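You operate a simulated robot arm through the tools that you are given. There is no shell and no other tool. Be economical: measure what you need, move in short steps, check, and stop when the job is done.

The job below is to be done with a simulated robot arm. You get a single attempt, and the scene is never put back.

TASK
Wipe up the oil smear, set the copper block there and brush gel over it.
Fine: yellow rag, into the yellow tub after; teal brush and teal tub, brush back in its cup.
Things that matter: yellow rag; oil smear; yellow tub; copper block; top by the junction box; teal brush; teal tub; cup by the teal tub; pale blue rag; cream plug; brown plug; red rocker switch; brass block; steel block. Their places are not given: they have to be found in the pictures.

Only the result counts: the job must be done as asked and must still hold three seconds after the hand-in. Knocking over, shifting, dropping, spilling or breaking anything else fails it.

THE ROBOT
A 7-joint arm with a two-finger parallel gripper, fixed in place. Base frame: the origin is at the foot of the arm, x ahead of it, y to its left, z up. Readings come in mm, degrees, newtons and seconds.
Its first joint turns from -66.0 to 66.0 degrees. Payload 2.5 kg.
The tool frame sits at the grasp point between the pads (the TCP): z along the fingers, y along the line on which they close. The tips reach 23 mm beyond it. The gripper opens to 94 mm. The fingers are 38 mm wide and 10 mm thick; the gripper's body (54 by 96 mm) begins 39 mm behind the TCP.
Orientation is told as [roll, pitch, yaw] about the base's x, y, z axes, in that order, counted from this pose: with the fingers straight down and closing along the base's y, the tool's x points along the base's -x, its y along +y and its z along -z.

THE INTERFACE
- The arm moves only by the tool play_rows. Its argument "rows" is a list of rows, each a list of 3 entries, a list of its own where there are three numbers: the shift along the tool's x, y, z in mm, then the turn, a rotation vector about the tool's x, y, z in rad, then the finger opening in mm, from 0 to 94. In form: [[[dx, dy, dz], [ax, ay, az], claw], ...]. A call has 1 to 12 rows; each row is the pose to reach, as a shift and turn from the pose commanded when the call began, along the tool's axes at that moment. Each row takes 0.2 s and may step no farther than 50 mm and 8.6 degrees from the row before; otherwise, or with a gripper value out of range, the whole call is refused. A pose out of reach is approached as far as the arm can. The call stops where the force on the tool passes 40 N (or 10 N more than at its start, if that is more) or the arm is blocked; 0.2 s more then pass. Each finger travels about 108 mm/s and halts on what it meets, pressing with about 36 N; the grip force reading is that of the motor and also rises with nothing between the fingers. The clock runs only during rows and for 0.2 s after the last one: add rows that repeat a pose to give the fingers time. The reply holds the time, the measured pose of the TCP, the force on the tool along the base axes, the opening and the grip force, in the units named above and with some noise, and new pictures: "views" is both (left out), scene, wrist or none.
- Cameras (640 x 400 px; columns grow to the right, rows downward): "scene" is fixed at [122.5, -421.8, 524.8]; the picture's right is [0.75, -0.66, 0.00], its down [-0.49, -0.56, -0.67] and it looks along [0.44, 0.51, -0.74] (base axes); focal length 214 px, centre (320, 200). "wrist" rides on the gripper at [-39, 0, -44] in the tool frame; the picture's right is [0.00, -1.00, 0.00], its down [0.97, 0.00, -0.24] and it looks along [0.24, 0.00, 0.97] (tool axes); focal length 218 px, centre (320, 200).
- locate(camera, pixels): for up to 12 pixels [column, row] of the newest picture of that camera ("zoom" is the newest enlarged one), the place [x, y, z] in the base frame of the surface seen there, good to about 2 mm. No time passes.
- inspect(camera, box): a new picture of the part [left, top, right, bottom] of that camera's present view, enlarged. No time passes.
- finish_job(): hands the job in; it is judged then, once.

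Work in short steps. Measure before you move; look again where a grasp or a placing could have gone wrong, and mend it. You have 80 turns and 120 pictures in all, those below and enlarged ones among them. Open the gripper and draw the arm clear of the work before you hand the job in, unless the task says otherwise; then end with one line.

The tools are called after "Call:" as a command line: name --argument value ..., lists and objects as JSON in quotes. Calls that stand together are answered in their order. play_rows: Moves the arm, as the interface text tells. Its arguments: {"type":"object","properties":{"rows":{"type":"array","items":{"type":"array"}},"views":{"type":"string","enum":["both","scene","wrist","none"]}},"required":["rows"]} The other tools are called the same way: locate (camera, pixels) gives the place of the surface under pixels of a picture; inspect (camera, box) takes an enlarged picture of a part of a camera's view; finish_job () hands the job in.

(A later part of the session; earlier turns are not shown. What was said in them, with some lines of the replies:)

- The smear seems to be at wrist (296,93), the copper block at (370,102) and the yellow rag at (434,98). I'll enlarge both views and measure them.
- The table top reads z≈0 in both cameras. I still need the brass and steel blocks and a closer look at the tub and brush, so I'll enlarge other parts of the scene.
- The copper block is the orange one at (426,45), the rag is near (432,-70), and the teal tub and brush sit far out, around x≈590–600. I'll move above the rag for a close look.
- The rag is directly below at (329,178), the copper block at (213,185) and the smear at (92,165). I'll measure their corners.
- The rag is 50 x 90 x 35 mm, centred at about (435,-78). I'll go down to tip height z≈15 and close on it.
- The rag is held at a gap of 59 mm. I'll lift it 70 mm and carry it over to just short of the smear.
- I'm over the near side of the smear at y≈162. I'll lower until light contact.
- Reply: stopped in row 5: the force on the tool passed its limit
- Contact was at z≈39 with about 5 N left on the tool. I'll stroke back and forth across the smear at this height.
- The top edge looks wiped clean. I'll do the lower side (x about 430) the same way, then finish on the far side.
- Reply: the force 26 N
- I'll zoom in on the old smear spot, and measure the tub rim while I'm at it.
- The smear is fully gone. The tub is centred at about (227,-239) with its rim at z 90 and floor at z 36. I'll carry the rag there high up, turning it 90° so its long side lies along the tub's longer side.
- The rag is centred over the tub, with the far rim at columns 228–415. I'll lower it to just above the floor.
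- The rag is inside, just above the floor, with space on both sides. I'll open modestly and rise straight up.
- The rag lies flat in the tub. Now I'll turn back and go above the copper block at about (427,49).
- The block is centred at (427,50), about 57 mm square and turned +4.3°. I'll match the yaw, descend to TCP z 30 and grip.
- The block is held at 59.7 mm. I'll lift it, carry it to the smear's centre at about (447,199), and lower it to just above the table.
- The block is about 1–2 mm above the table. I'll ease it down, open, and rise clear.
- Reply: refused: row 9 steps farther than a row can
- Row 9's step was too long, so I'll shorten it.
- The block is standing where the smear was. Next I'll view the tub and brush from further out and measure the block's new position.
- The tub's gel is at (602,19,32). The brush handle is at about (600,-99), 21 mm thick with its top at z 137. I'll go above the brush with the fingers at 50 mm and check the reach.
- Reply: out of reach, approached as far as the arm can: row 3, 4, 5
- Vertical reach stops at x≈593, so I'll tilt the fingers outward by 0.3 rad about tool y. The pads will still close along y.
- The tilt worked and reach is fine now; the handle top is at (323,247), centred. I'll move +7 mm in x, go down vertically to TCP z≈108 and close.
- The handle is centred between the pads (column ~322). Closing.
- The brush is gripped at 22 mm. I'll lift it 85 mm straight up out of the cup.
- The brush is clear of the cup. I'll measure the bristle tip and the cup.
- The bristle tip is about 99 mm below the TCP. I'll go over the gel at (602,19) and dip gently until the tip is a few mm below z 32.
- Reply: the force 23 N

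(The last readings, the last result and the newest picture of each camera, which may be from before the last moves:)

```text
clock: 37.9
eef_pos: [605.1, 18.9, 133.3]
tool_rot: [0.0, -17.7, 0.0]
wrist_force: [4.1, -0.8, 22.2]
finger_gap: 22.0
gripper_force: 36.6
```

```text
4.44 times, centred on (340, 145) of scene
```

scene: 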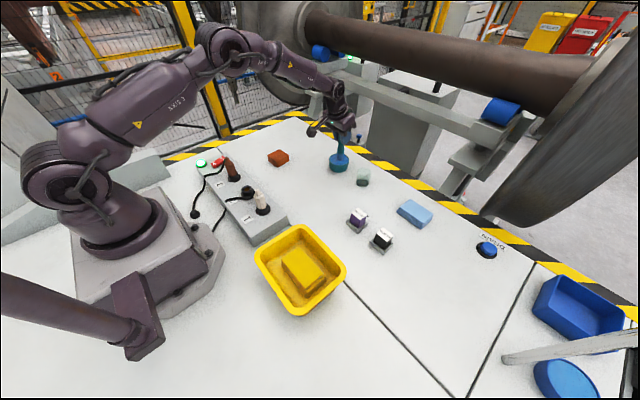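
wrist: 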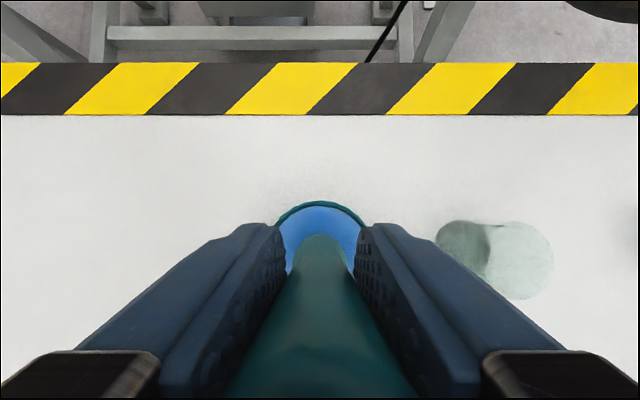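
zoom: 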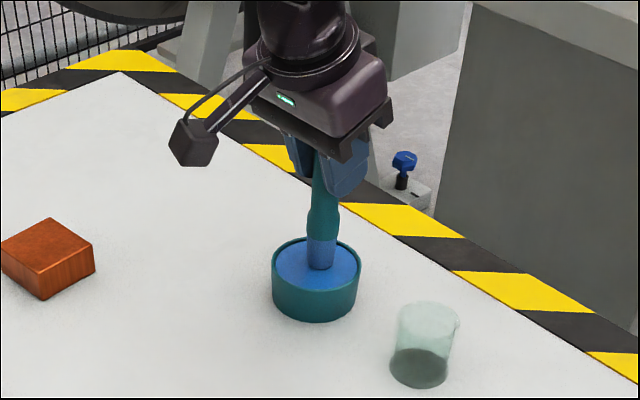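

The gel took the brush with about 22 N at TCP z 133, and the bristles now look blue. I'll lift straight up and travel over to the copper block.

Call:
play_rows --rows '[[[-8.8, 0, -28.7], [0, 0, 0], 5], [[-17.6, 0, -57.4], [0, 0, 0], 5], [[7.7, 29.8, -65.2], [0, 0, 0], 5], [[33, 59.6, -73], [0, 0, 0], 5], [[58.4, 89.5, -80.8], [0, 0, 0], 5], [[83.7, 119.3, -88.6], [0, 0, 0], 5], [[109, 149, -96.4], [0, 0, 0], 5], [[134.4, 179, -104.1], [0, 0, 0], 5], [[134.4, 179, -104.1], [0, 0, 0], 5]]' --views "both"

Call:
inspect --camera "scene" --box '[230, 80, 390, 200]'

```text
clock: 39.9
eef_pos: [442.9, 199.8, 189.0]
tool_rot: [0.1, -17.2, 0.0]
wrist_force: [0.6, -0.1, -0.3]
finger_gap: 22.0
gripper_force: 35.7
```

scene: 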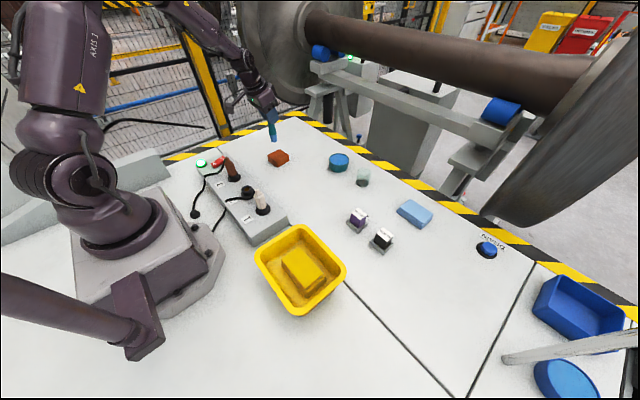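
wrist: 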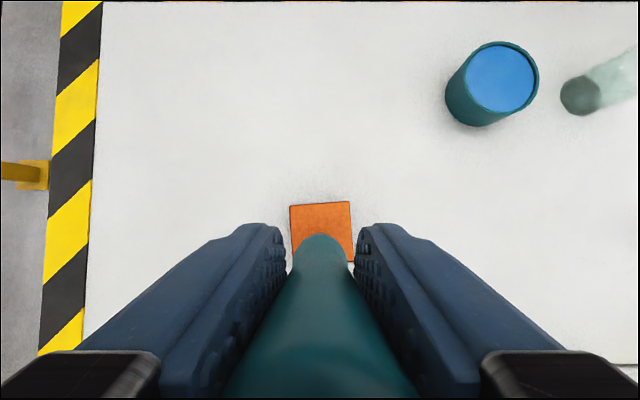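

```text
3.33 times, centred on (310, 140) of scene
```

zoom: 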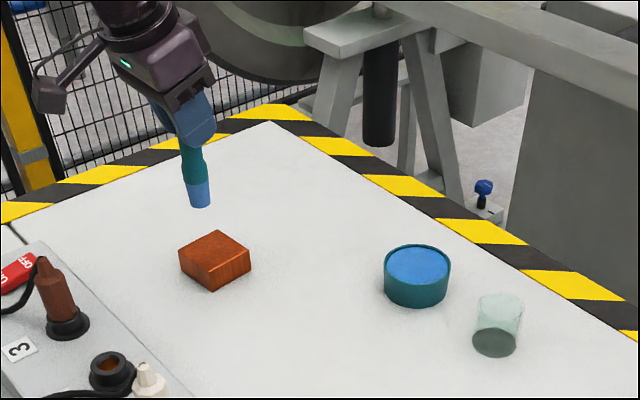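

The bristles are loaded, and the block is centred at (446.6,198). I'll go over its near corner and lower gently to contact, expected near TCP z 130.

Call:
play_rows --rows '[[[13.9, -19.5, -4.3], [0, 0, 0], 5], [[21, -19.5, 20], [0, 0, 0], 5], [[28.5, -19.5, 43.5], [0, 0, 0], 5], [[30.9, -19.5, 51.2], [0, 0, 0], 5], [[31.5, -19.5, 53.1], [0, 0, 0], 5], [[31.5, -19.5, 53.1], [0, 0, 0], 5]]' --views "both"

Call:
inspect --camera "scene" --box '[230, 100, 330, 180]'

```text
clock: 41.3
eef_pos: [428.5, 179.6, 128.8]
tool_rot: [0.0, -17.2, -0.1]
wrist_force: [0.4, -0.3, 0.3]
finger_gap: 21.9
gripper_force: 36.5
```

scene: 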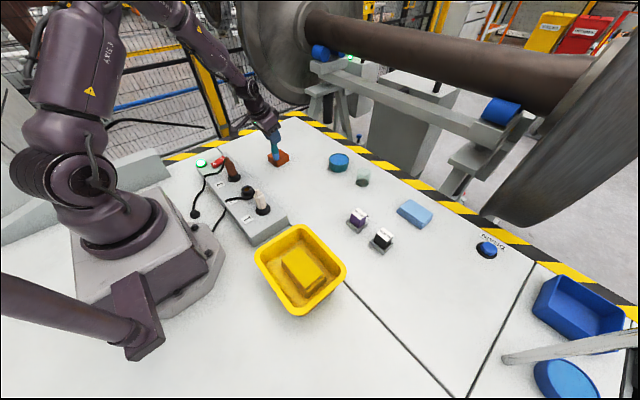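
wrist: 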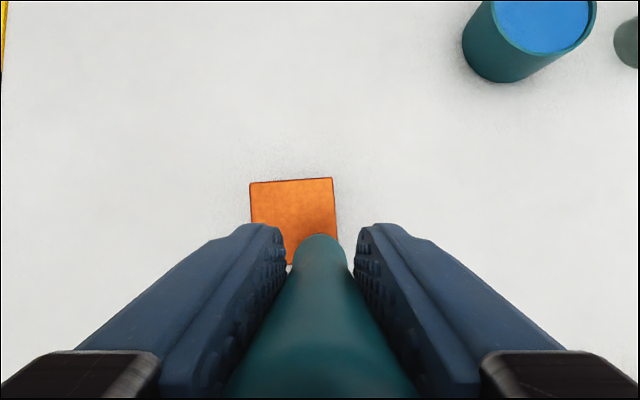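

```text
5.00 times, centred on (280, 140) of scene
```

zoom: 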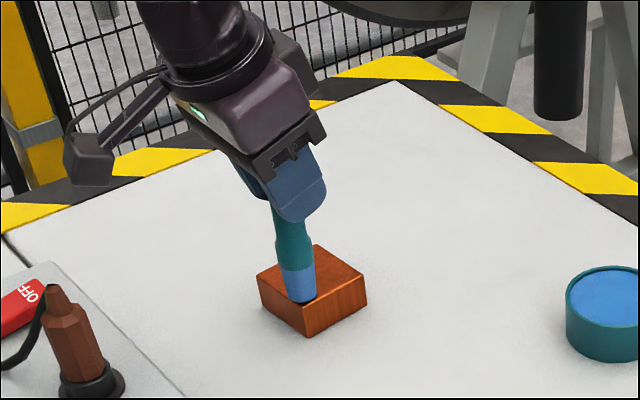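

The tip is over the near corner with no force yet. I'll lower it 4 mm more in small steps.

Call:
play_rows --rows '[[[0, 2, 1], [0, 0, 0], 5], [[0.3, 2, 1.9], [0, 0, 0], 5], [[0.6, 2, 2.5], [0, 0, 0], 5], [[0.6, 2, 2.5], [0, 0, 0], 5]]' --views "none"

```text
clock: 42.3
eef_pos: [429.5, 181.5, 127.3]
tool_rot: [0.1, -17.4, 0.0]
wrist_force: [-5.6, -1.1, 20.1]
finger_gap: 21.9
gripper_force: 36.0
```

Contact is about 20 N. I'll ease up slightly and brush in y-strokes over the top at three x positions.

Call:
play_rows --rows '[[[-0.2, 12, -0.6], [0, 0, 0], 5], [[-0.2, 24, -0.6], [0, 0, 0], 5], [[-0.2, 35, -0.6], [0, 0, 0], 5], [[-8.3, 35, 1.9], [0, 0, 0], 5], [[-16.5, 35, 4.4], [0, 0, 0], 5], [[-16.5, 23, 4.4], [0, 0, 0], 5], [[-16.5, 11, 4.4], [0, 0, 0], 5], [[-16.5, 0, 4.4], [0, 0, 0], 5], [[-24.6, 0, 6.9], [0, 0, 0], 5], [[-32.7, 0, 9.4], [0, 0, 0], 5], [[-32.7, 17, 9.4], [0, 0, 0], 5], [[-32.7, 34, 9.4], [0, 0, 0], 5]]' --views "both"

Call:
inspect --camera "scene" --box '[230, 100, 330, 180]'

```text
clock: 44.9
eef_pos: [464.0, 215.4, 127.9]
tool_rot: [0.0, -17.3, 0.0]
wrist_force: [0.5, -3.9, 13.6]
finger_gap: 22.2
gripper_force: 36.2
```

scene: 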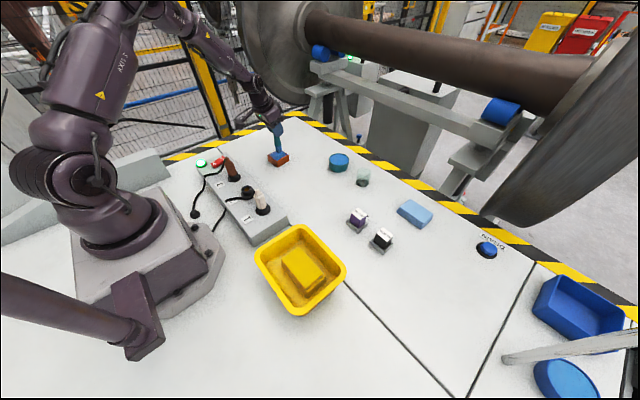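
wrist: 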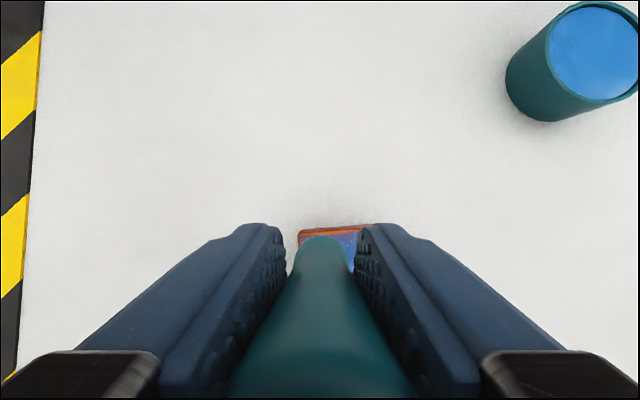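

```text
5.00 times, centred on (280, 140) of scene
```

zoom: 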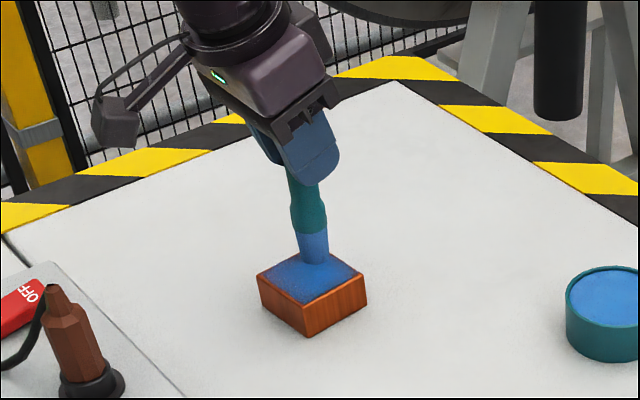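

The gel is spread over the top. I'll lift off and look at the coverage.

Call:
play_rows --rows '[[[-8.8, 0, -28.7], [0, 0, 0], 5], [[-17.6, 0, -57.4], [0, 0, 0], 5], [[-14, -35, -65], [0, 0, 0], 5], [[-14, -75, -70], [0, 0, 0], 5], [[-14, -115, -70], [0, 0, 0], 5], [[-14, -115, -70], [0, 0, 0], 5]]' --views "both"

Call:
inspect --camera "scene" --box '[250, 110, 390, 200]'

```text
clock: 46.3
eef_pos: [454.6, 100.1, 196.9]
tool_rot: [0.0, -17.2, 0.1]
wrist_force: [-0.2, 0.6, -1.4]
finger_gap: 22.2
gripper_force: 35.9
```

scene: 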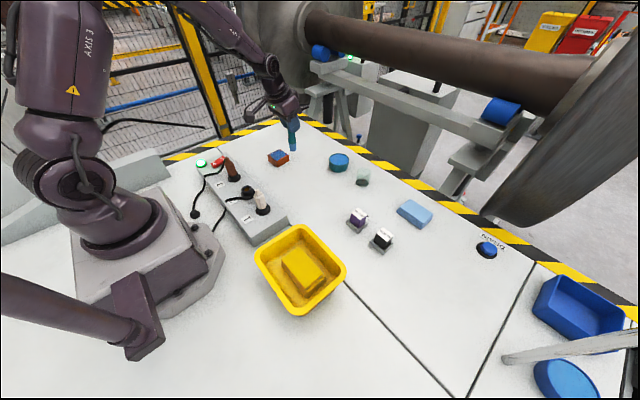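
wrist: 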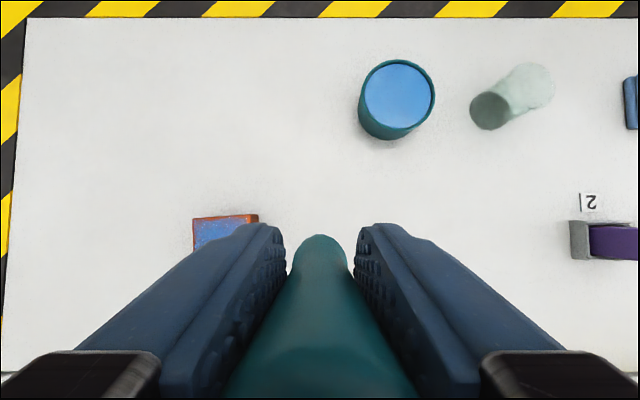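

```text
4.44 times, centred on (320, 155) of scene
```

zoom: 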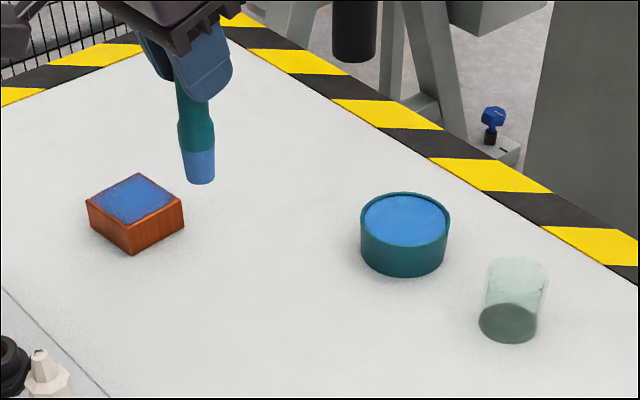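

The top is evenly coated. I'll check that the brush still hangs true under the TCP before going back to the cup at about (600,-100).

Call:
locate --camera "zoom" --pixels '[[200, 178], [200, 165], [197, 140], [191, 110], [140, 198], [212, 165], [188, 165]]'

Call:
play_rows --rows '[[[-22, -33, 7], [0, 0, 0], 5], [[-44, -66, 14], [0, 0, 0], 5], [[-66, -99, 21], [0, 0, 0], 5], [[-88, -132, 28], [0, 0, 0], 5], [[-110, -165, 35], [0, 0, 0], 5], [[-138, -200, 43], [0, 0, 0], 5], [[-138, -200, 43], [0, 0, 0], 5]]' --views "both"

Call:
inspect --camera "scene" --box '[310, 90, 430, 200]'

```text
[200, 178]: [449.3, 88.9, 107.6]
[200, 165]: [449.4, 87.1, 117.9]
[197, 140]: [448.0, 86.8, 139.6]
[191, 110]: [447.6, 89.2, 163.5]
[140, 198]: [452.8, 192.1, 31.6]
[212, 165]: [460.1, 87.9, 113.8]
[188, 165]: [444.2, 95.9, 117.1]
```

```text
clock: 47.9
eef_pos: [601.0, -101.8, 197.3]
tool_rot: [0.1, -17.2, 0.0]
wrist_force: [0.0, 0.5, 0.7]
finger_gap: 21.8
gripper_force: 35.9
```

scene: 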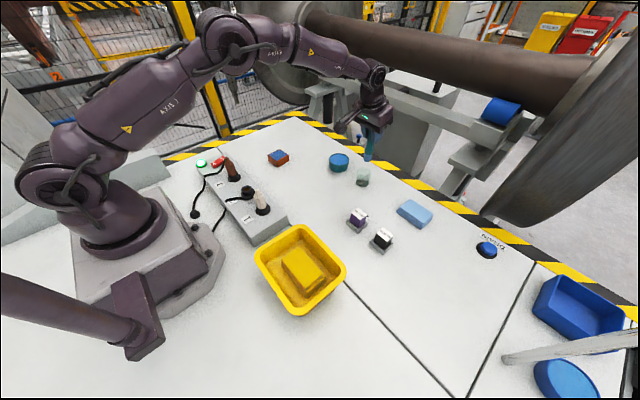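
wrist: 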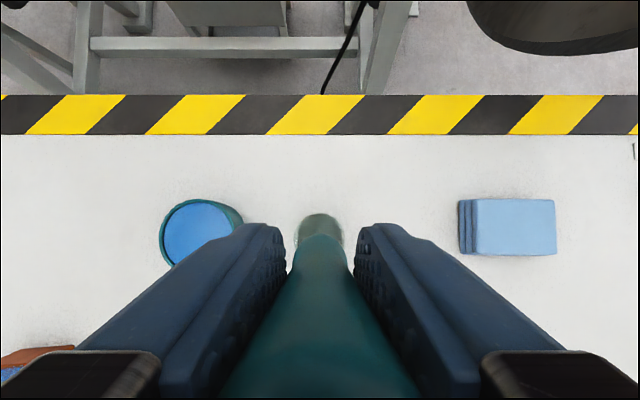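

```text
3.64 times, centred on (370, 145) of scene
```

zoom: 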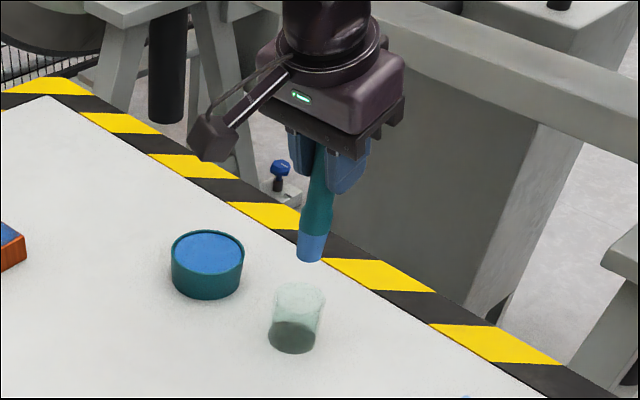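

The brush hangs straight above the cup. I'll correct to the original lift-out spot (599.3,-99.8) and lower until the tip is just above the rim.

Call:
play_rows --rows '[[[1.6, 2, -0.5], [0, 0, 0], 5], [[7.5, 2, 18.6], [0, 0, 0], 5], [[14, 2, 39.7], [0, 0, 0], 5], [[14, 2, 39.7], [0, 0, 0], 5]]' --views "both"

Call:
inspect --camera "scene" --box '[330, 120, 400, 200]'

Call:
inspect --camera "wrist" --box '[270, 190, 370, 260]'

```text
clock: 48.9
eef_pos: [599.0, -97.4, 156.0]
tool_rot: [0.0, -17.3, 0.0]
wrist_force: [0.4, -0.5, 0.8]
finger_gap: 22.1
gripper_force: 35.4
```

scene: 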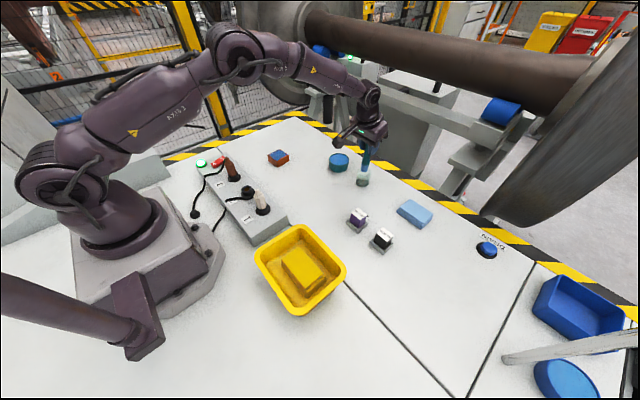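
wrist: 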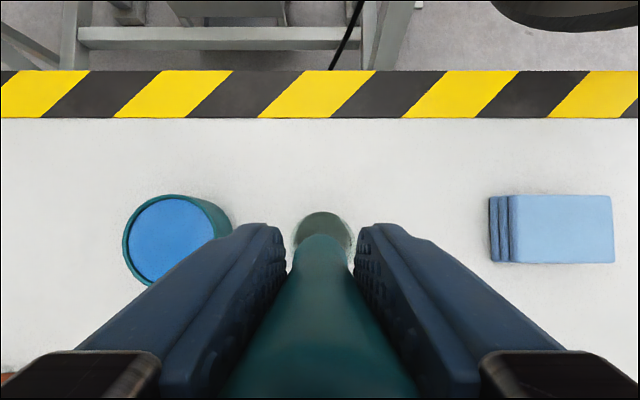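

```text
5.00 times, centred on (365, 160) of scene
```

zoom: 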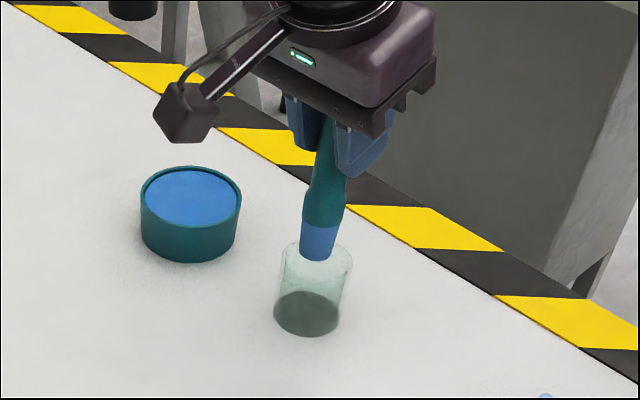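

```text
5.71 times, centred on (320, 225) of wrist
```

zoom: 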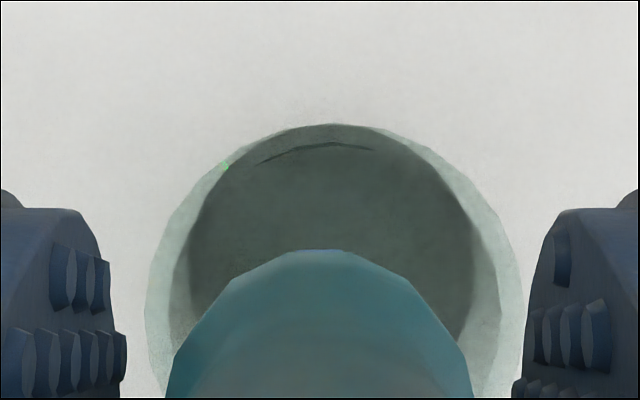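

The cup centre is about 2 mm toward -y of the brush. I'll correct that and lower the brush in, slowing at the end.

Call:
play_rows --rows '[[[0, -2, 0], [0, 0, 0], 5], [[3.5, -2, 11.5], [0, 0, 0], 5], [[7, -2, 23], [0, 0, 0], 5], [[10.5, -2, 34.4], [0, 0, 0], 5], [[13, -2, 42], [0, 0, 0], 5], [[13.8, -2, 45], [0, 0, 0], 5], [[13.8, -2, 45], [0, 0, 0], 5]]' --views "both"

Call:
inspect --camera "scene" --box '[330, 120, 400, 200]'

```text
clock: 50.5
eef_pos: [598.9, -100.3, 108.0]
tool_rot: [0.0, -17.2, 0.0]
wrist_force: [0.4, 0.3, -0.2]
finger_gap: 22.1
gripper_force: 36.2
```

scene: 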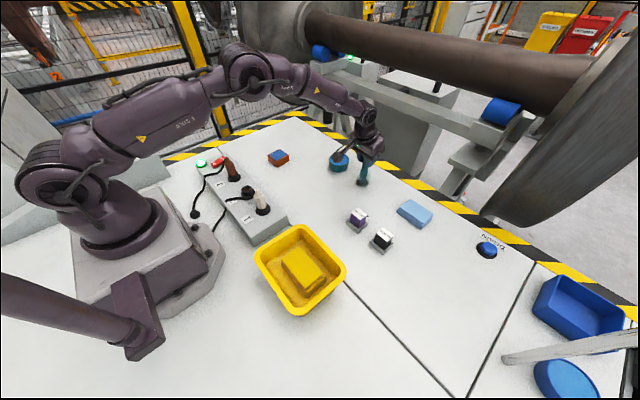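
wrist: 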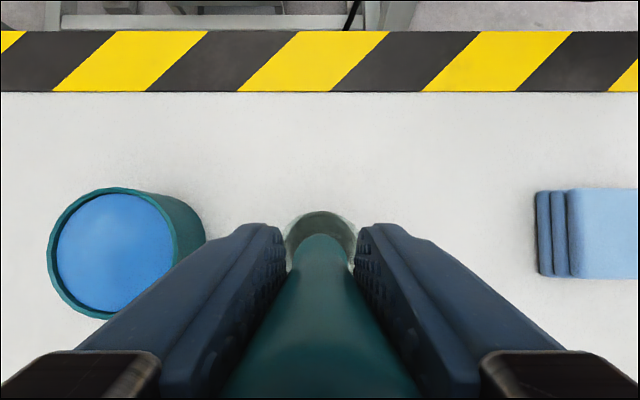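

```text
5.00 times, centred on (365, 160) of scene
```

zoom: 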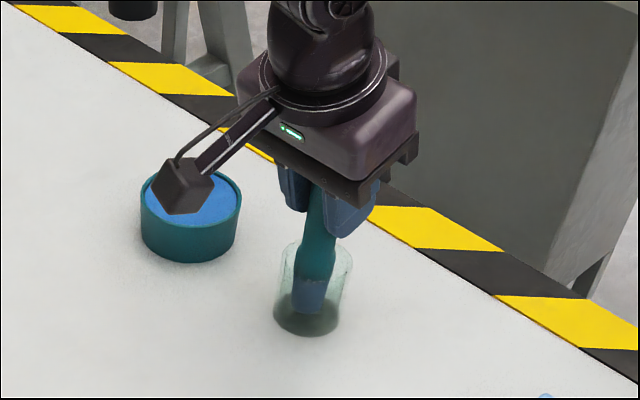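

The brush is inside the cup with no contact force yet. I'll lower it millimetre by millimetre to the floor.

Call:
play_rows --rows '[[[0.3, 0, 1], [0, 0, 0], 5], [[0.6, 0, 1.9], [0, 0, 0], 5], [[0.6, 0, 1.9], [0, 0, 0], 5]]' --views "none"

```text
clock: 51.3
eef_pos: [597.3, -99.0, 106.3]
tool_rot: [-0.1, -17.2, 0.1]
wrist_force: [-0.7, -0.1, -0.1]
finger_gap: 21.9
gripper_force: 36.6
```

Call:
play_rows --rows '[[[0, 0, 1], [0, 0, 0], 5], [[0.3, 0, 2], [0, 0, 0], 5], [[0.3, 0, 2], [0, 0, 0], 5]]' --views "none"

```text
clock: 52.1
eef_pos: [598.6, -99.6, 104.2]
tool_rot: [0.0, -17.2, 0.0]
wrist_force: [0.2, 0.0, -0.4]
finger_gap: 22.0
gripper_force: 36.2
```

Still no force; contact is expected at around 103. I'll go down another 2 mm.

Call:
play_rows --rows '[[[0.3, 0, 1], [0, 0, 0], 5], [[0.6, 0, 2], [0, 0, 0], 5], [[0.6, 0, 2], [0, 0, 0], 5]]' --views "none"

```text
clock: 52.9
eef_pos: [598.9, -99.9, 101.8]
tool_rot: [0.0, -17.2, 0.0]
wrist_force: [-0.1, -0.2, -0.5]
finger_gap: 22.1
gripper_force: 36.0
```

No contact yet, so I'll check the view.

Call:
inspect --camera "scene" --box '[345, 160, 385, 195]'

Call:
play_rows --rows '[[[0.3, 0, 1], [0, 0, 0], 5], [[0.6, 0, 2], [0, 0, 0], 5], [[0.6, 0, 2], [0, 0, 0], 5]]' --views "none"

```text
11.43 times, centred on (365, 178) of scene
```

zoom: 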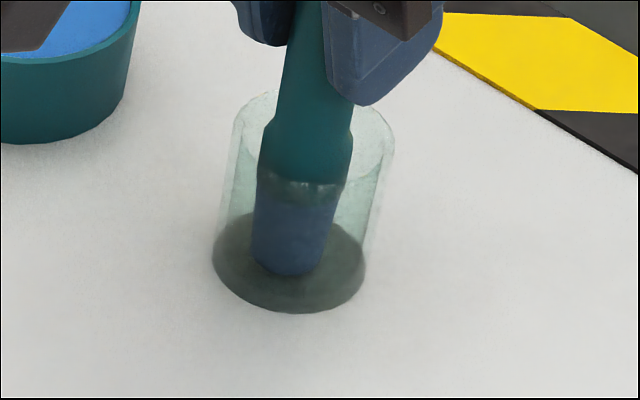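

```text
clock: 53.7
eef_pos: [598.8, -100.0, 101.0]
tool_rot: [0.0, -17.3, 0.1]
wrist_force: [-1.4, 0.0, 6.0]
finger_gap: 22.2
gripper_force: 36.1
```

The floor is felt at 6 N. I'll open slowly and check before withdrawing.

Call:
play_rows --rows '[[[-0.2, 0, -0.5], [0, 0, 0], 16], [[-0.2, 0, -0.5], [0, 0, 0], 26], [[-0.2, 0, -0.5], [0, 0, 0], 36], [[-0.2, 0, -0.5], [0, 0, 0], 50], [[-0.2, 0, -0.5], [0, 0, 0], 50]]' --views "both"

```text
clock: 54.9
eef_pos: [598.7, -99.6, 99.8]
tool_rot: [0.0, -17.2, 0.0]
wrist_force: [0.3, -0.1, 0.2]
finger_gap: 49.8
gripper_force: 0.0
```

scene: 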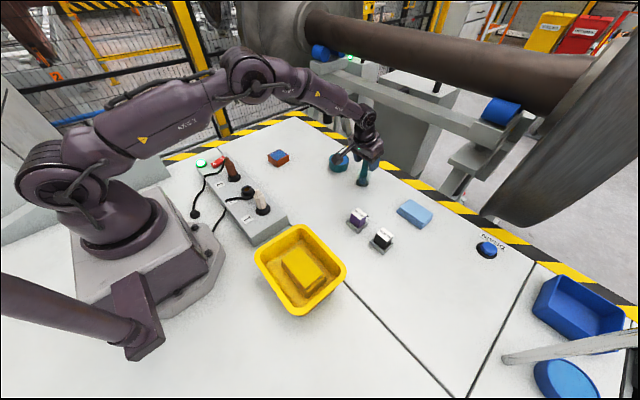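
wrist: 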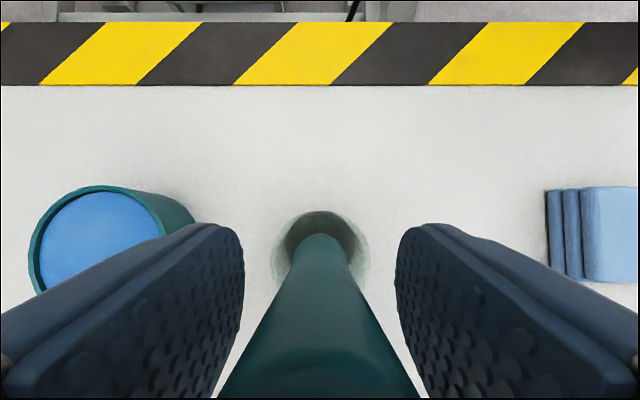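

The brush stands free in the cup. I'll withdraw straight up, then back toward the base.

Call:
play_rows --rows '[[[-6, 0, -19], [0, 0, 0], 50], [[-15, 0, -47], [0, 0, 0], 50], [[-25, 0, -81], [0, 0, 0], 50], [[-36, 0, -115], [0, 0, 0], 50], [[-42, 0, -135], [0, 0, 0], 50], [[-5, 0, -155], [0, 0.1, 0], 50], [[30, 0, -170], [0, 0.2, 0], 50], [[70, 0, -185], [0, 0.3, 0], 50], [[110, 0, -195], [0, 0.3, 0], 50], [[110, 0, -195], [0, 0.3, 0], 50]]' --views "both"

Call:
inspect --camera "scene" --box '[250, 110, 410, 210]'

```text
clock: 57.1
eef_pos: [436.6, -101.4, 253.0]
tool_rot: [0.1, 0.1, 0.0]
wrist_force: [-0.6, -0.6, 0.2]
finger_gap: 50.1
gripper_force: 0.1
```

scene: 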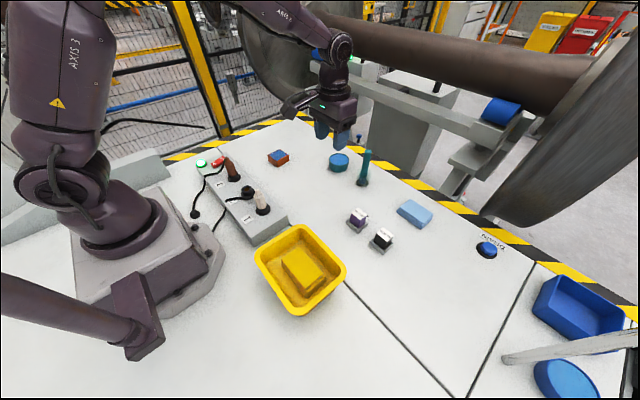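
wrist: 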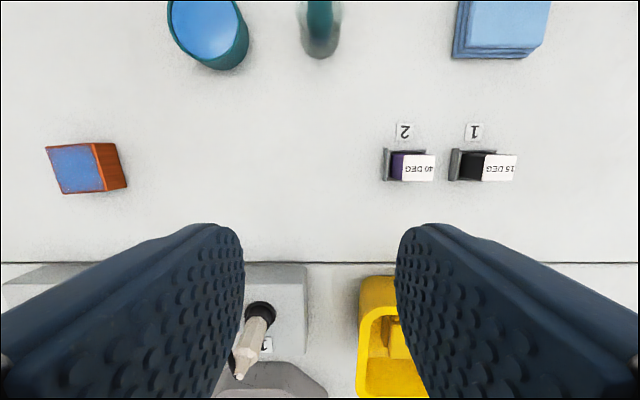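

```text
4.00 times, centred on (330, 160) of scene
```

zoom: 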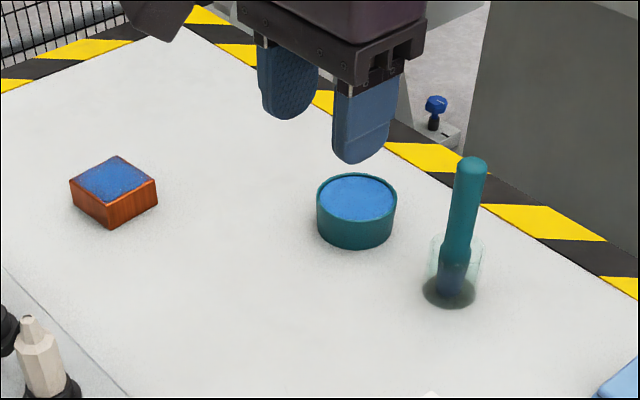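

The coated block stands in place, the brush is in its cup, the rag is in the yellow tub, and the arm is clear. I'll hand in.

Call:
finish_job

```text
The job is handed in.
```

The job is handed in: the oil smear is wiped up, the copper block stands there with gel brushed over its top, the yellow rag is in the yellow tub, and the teal brush is back in its cup.
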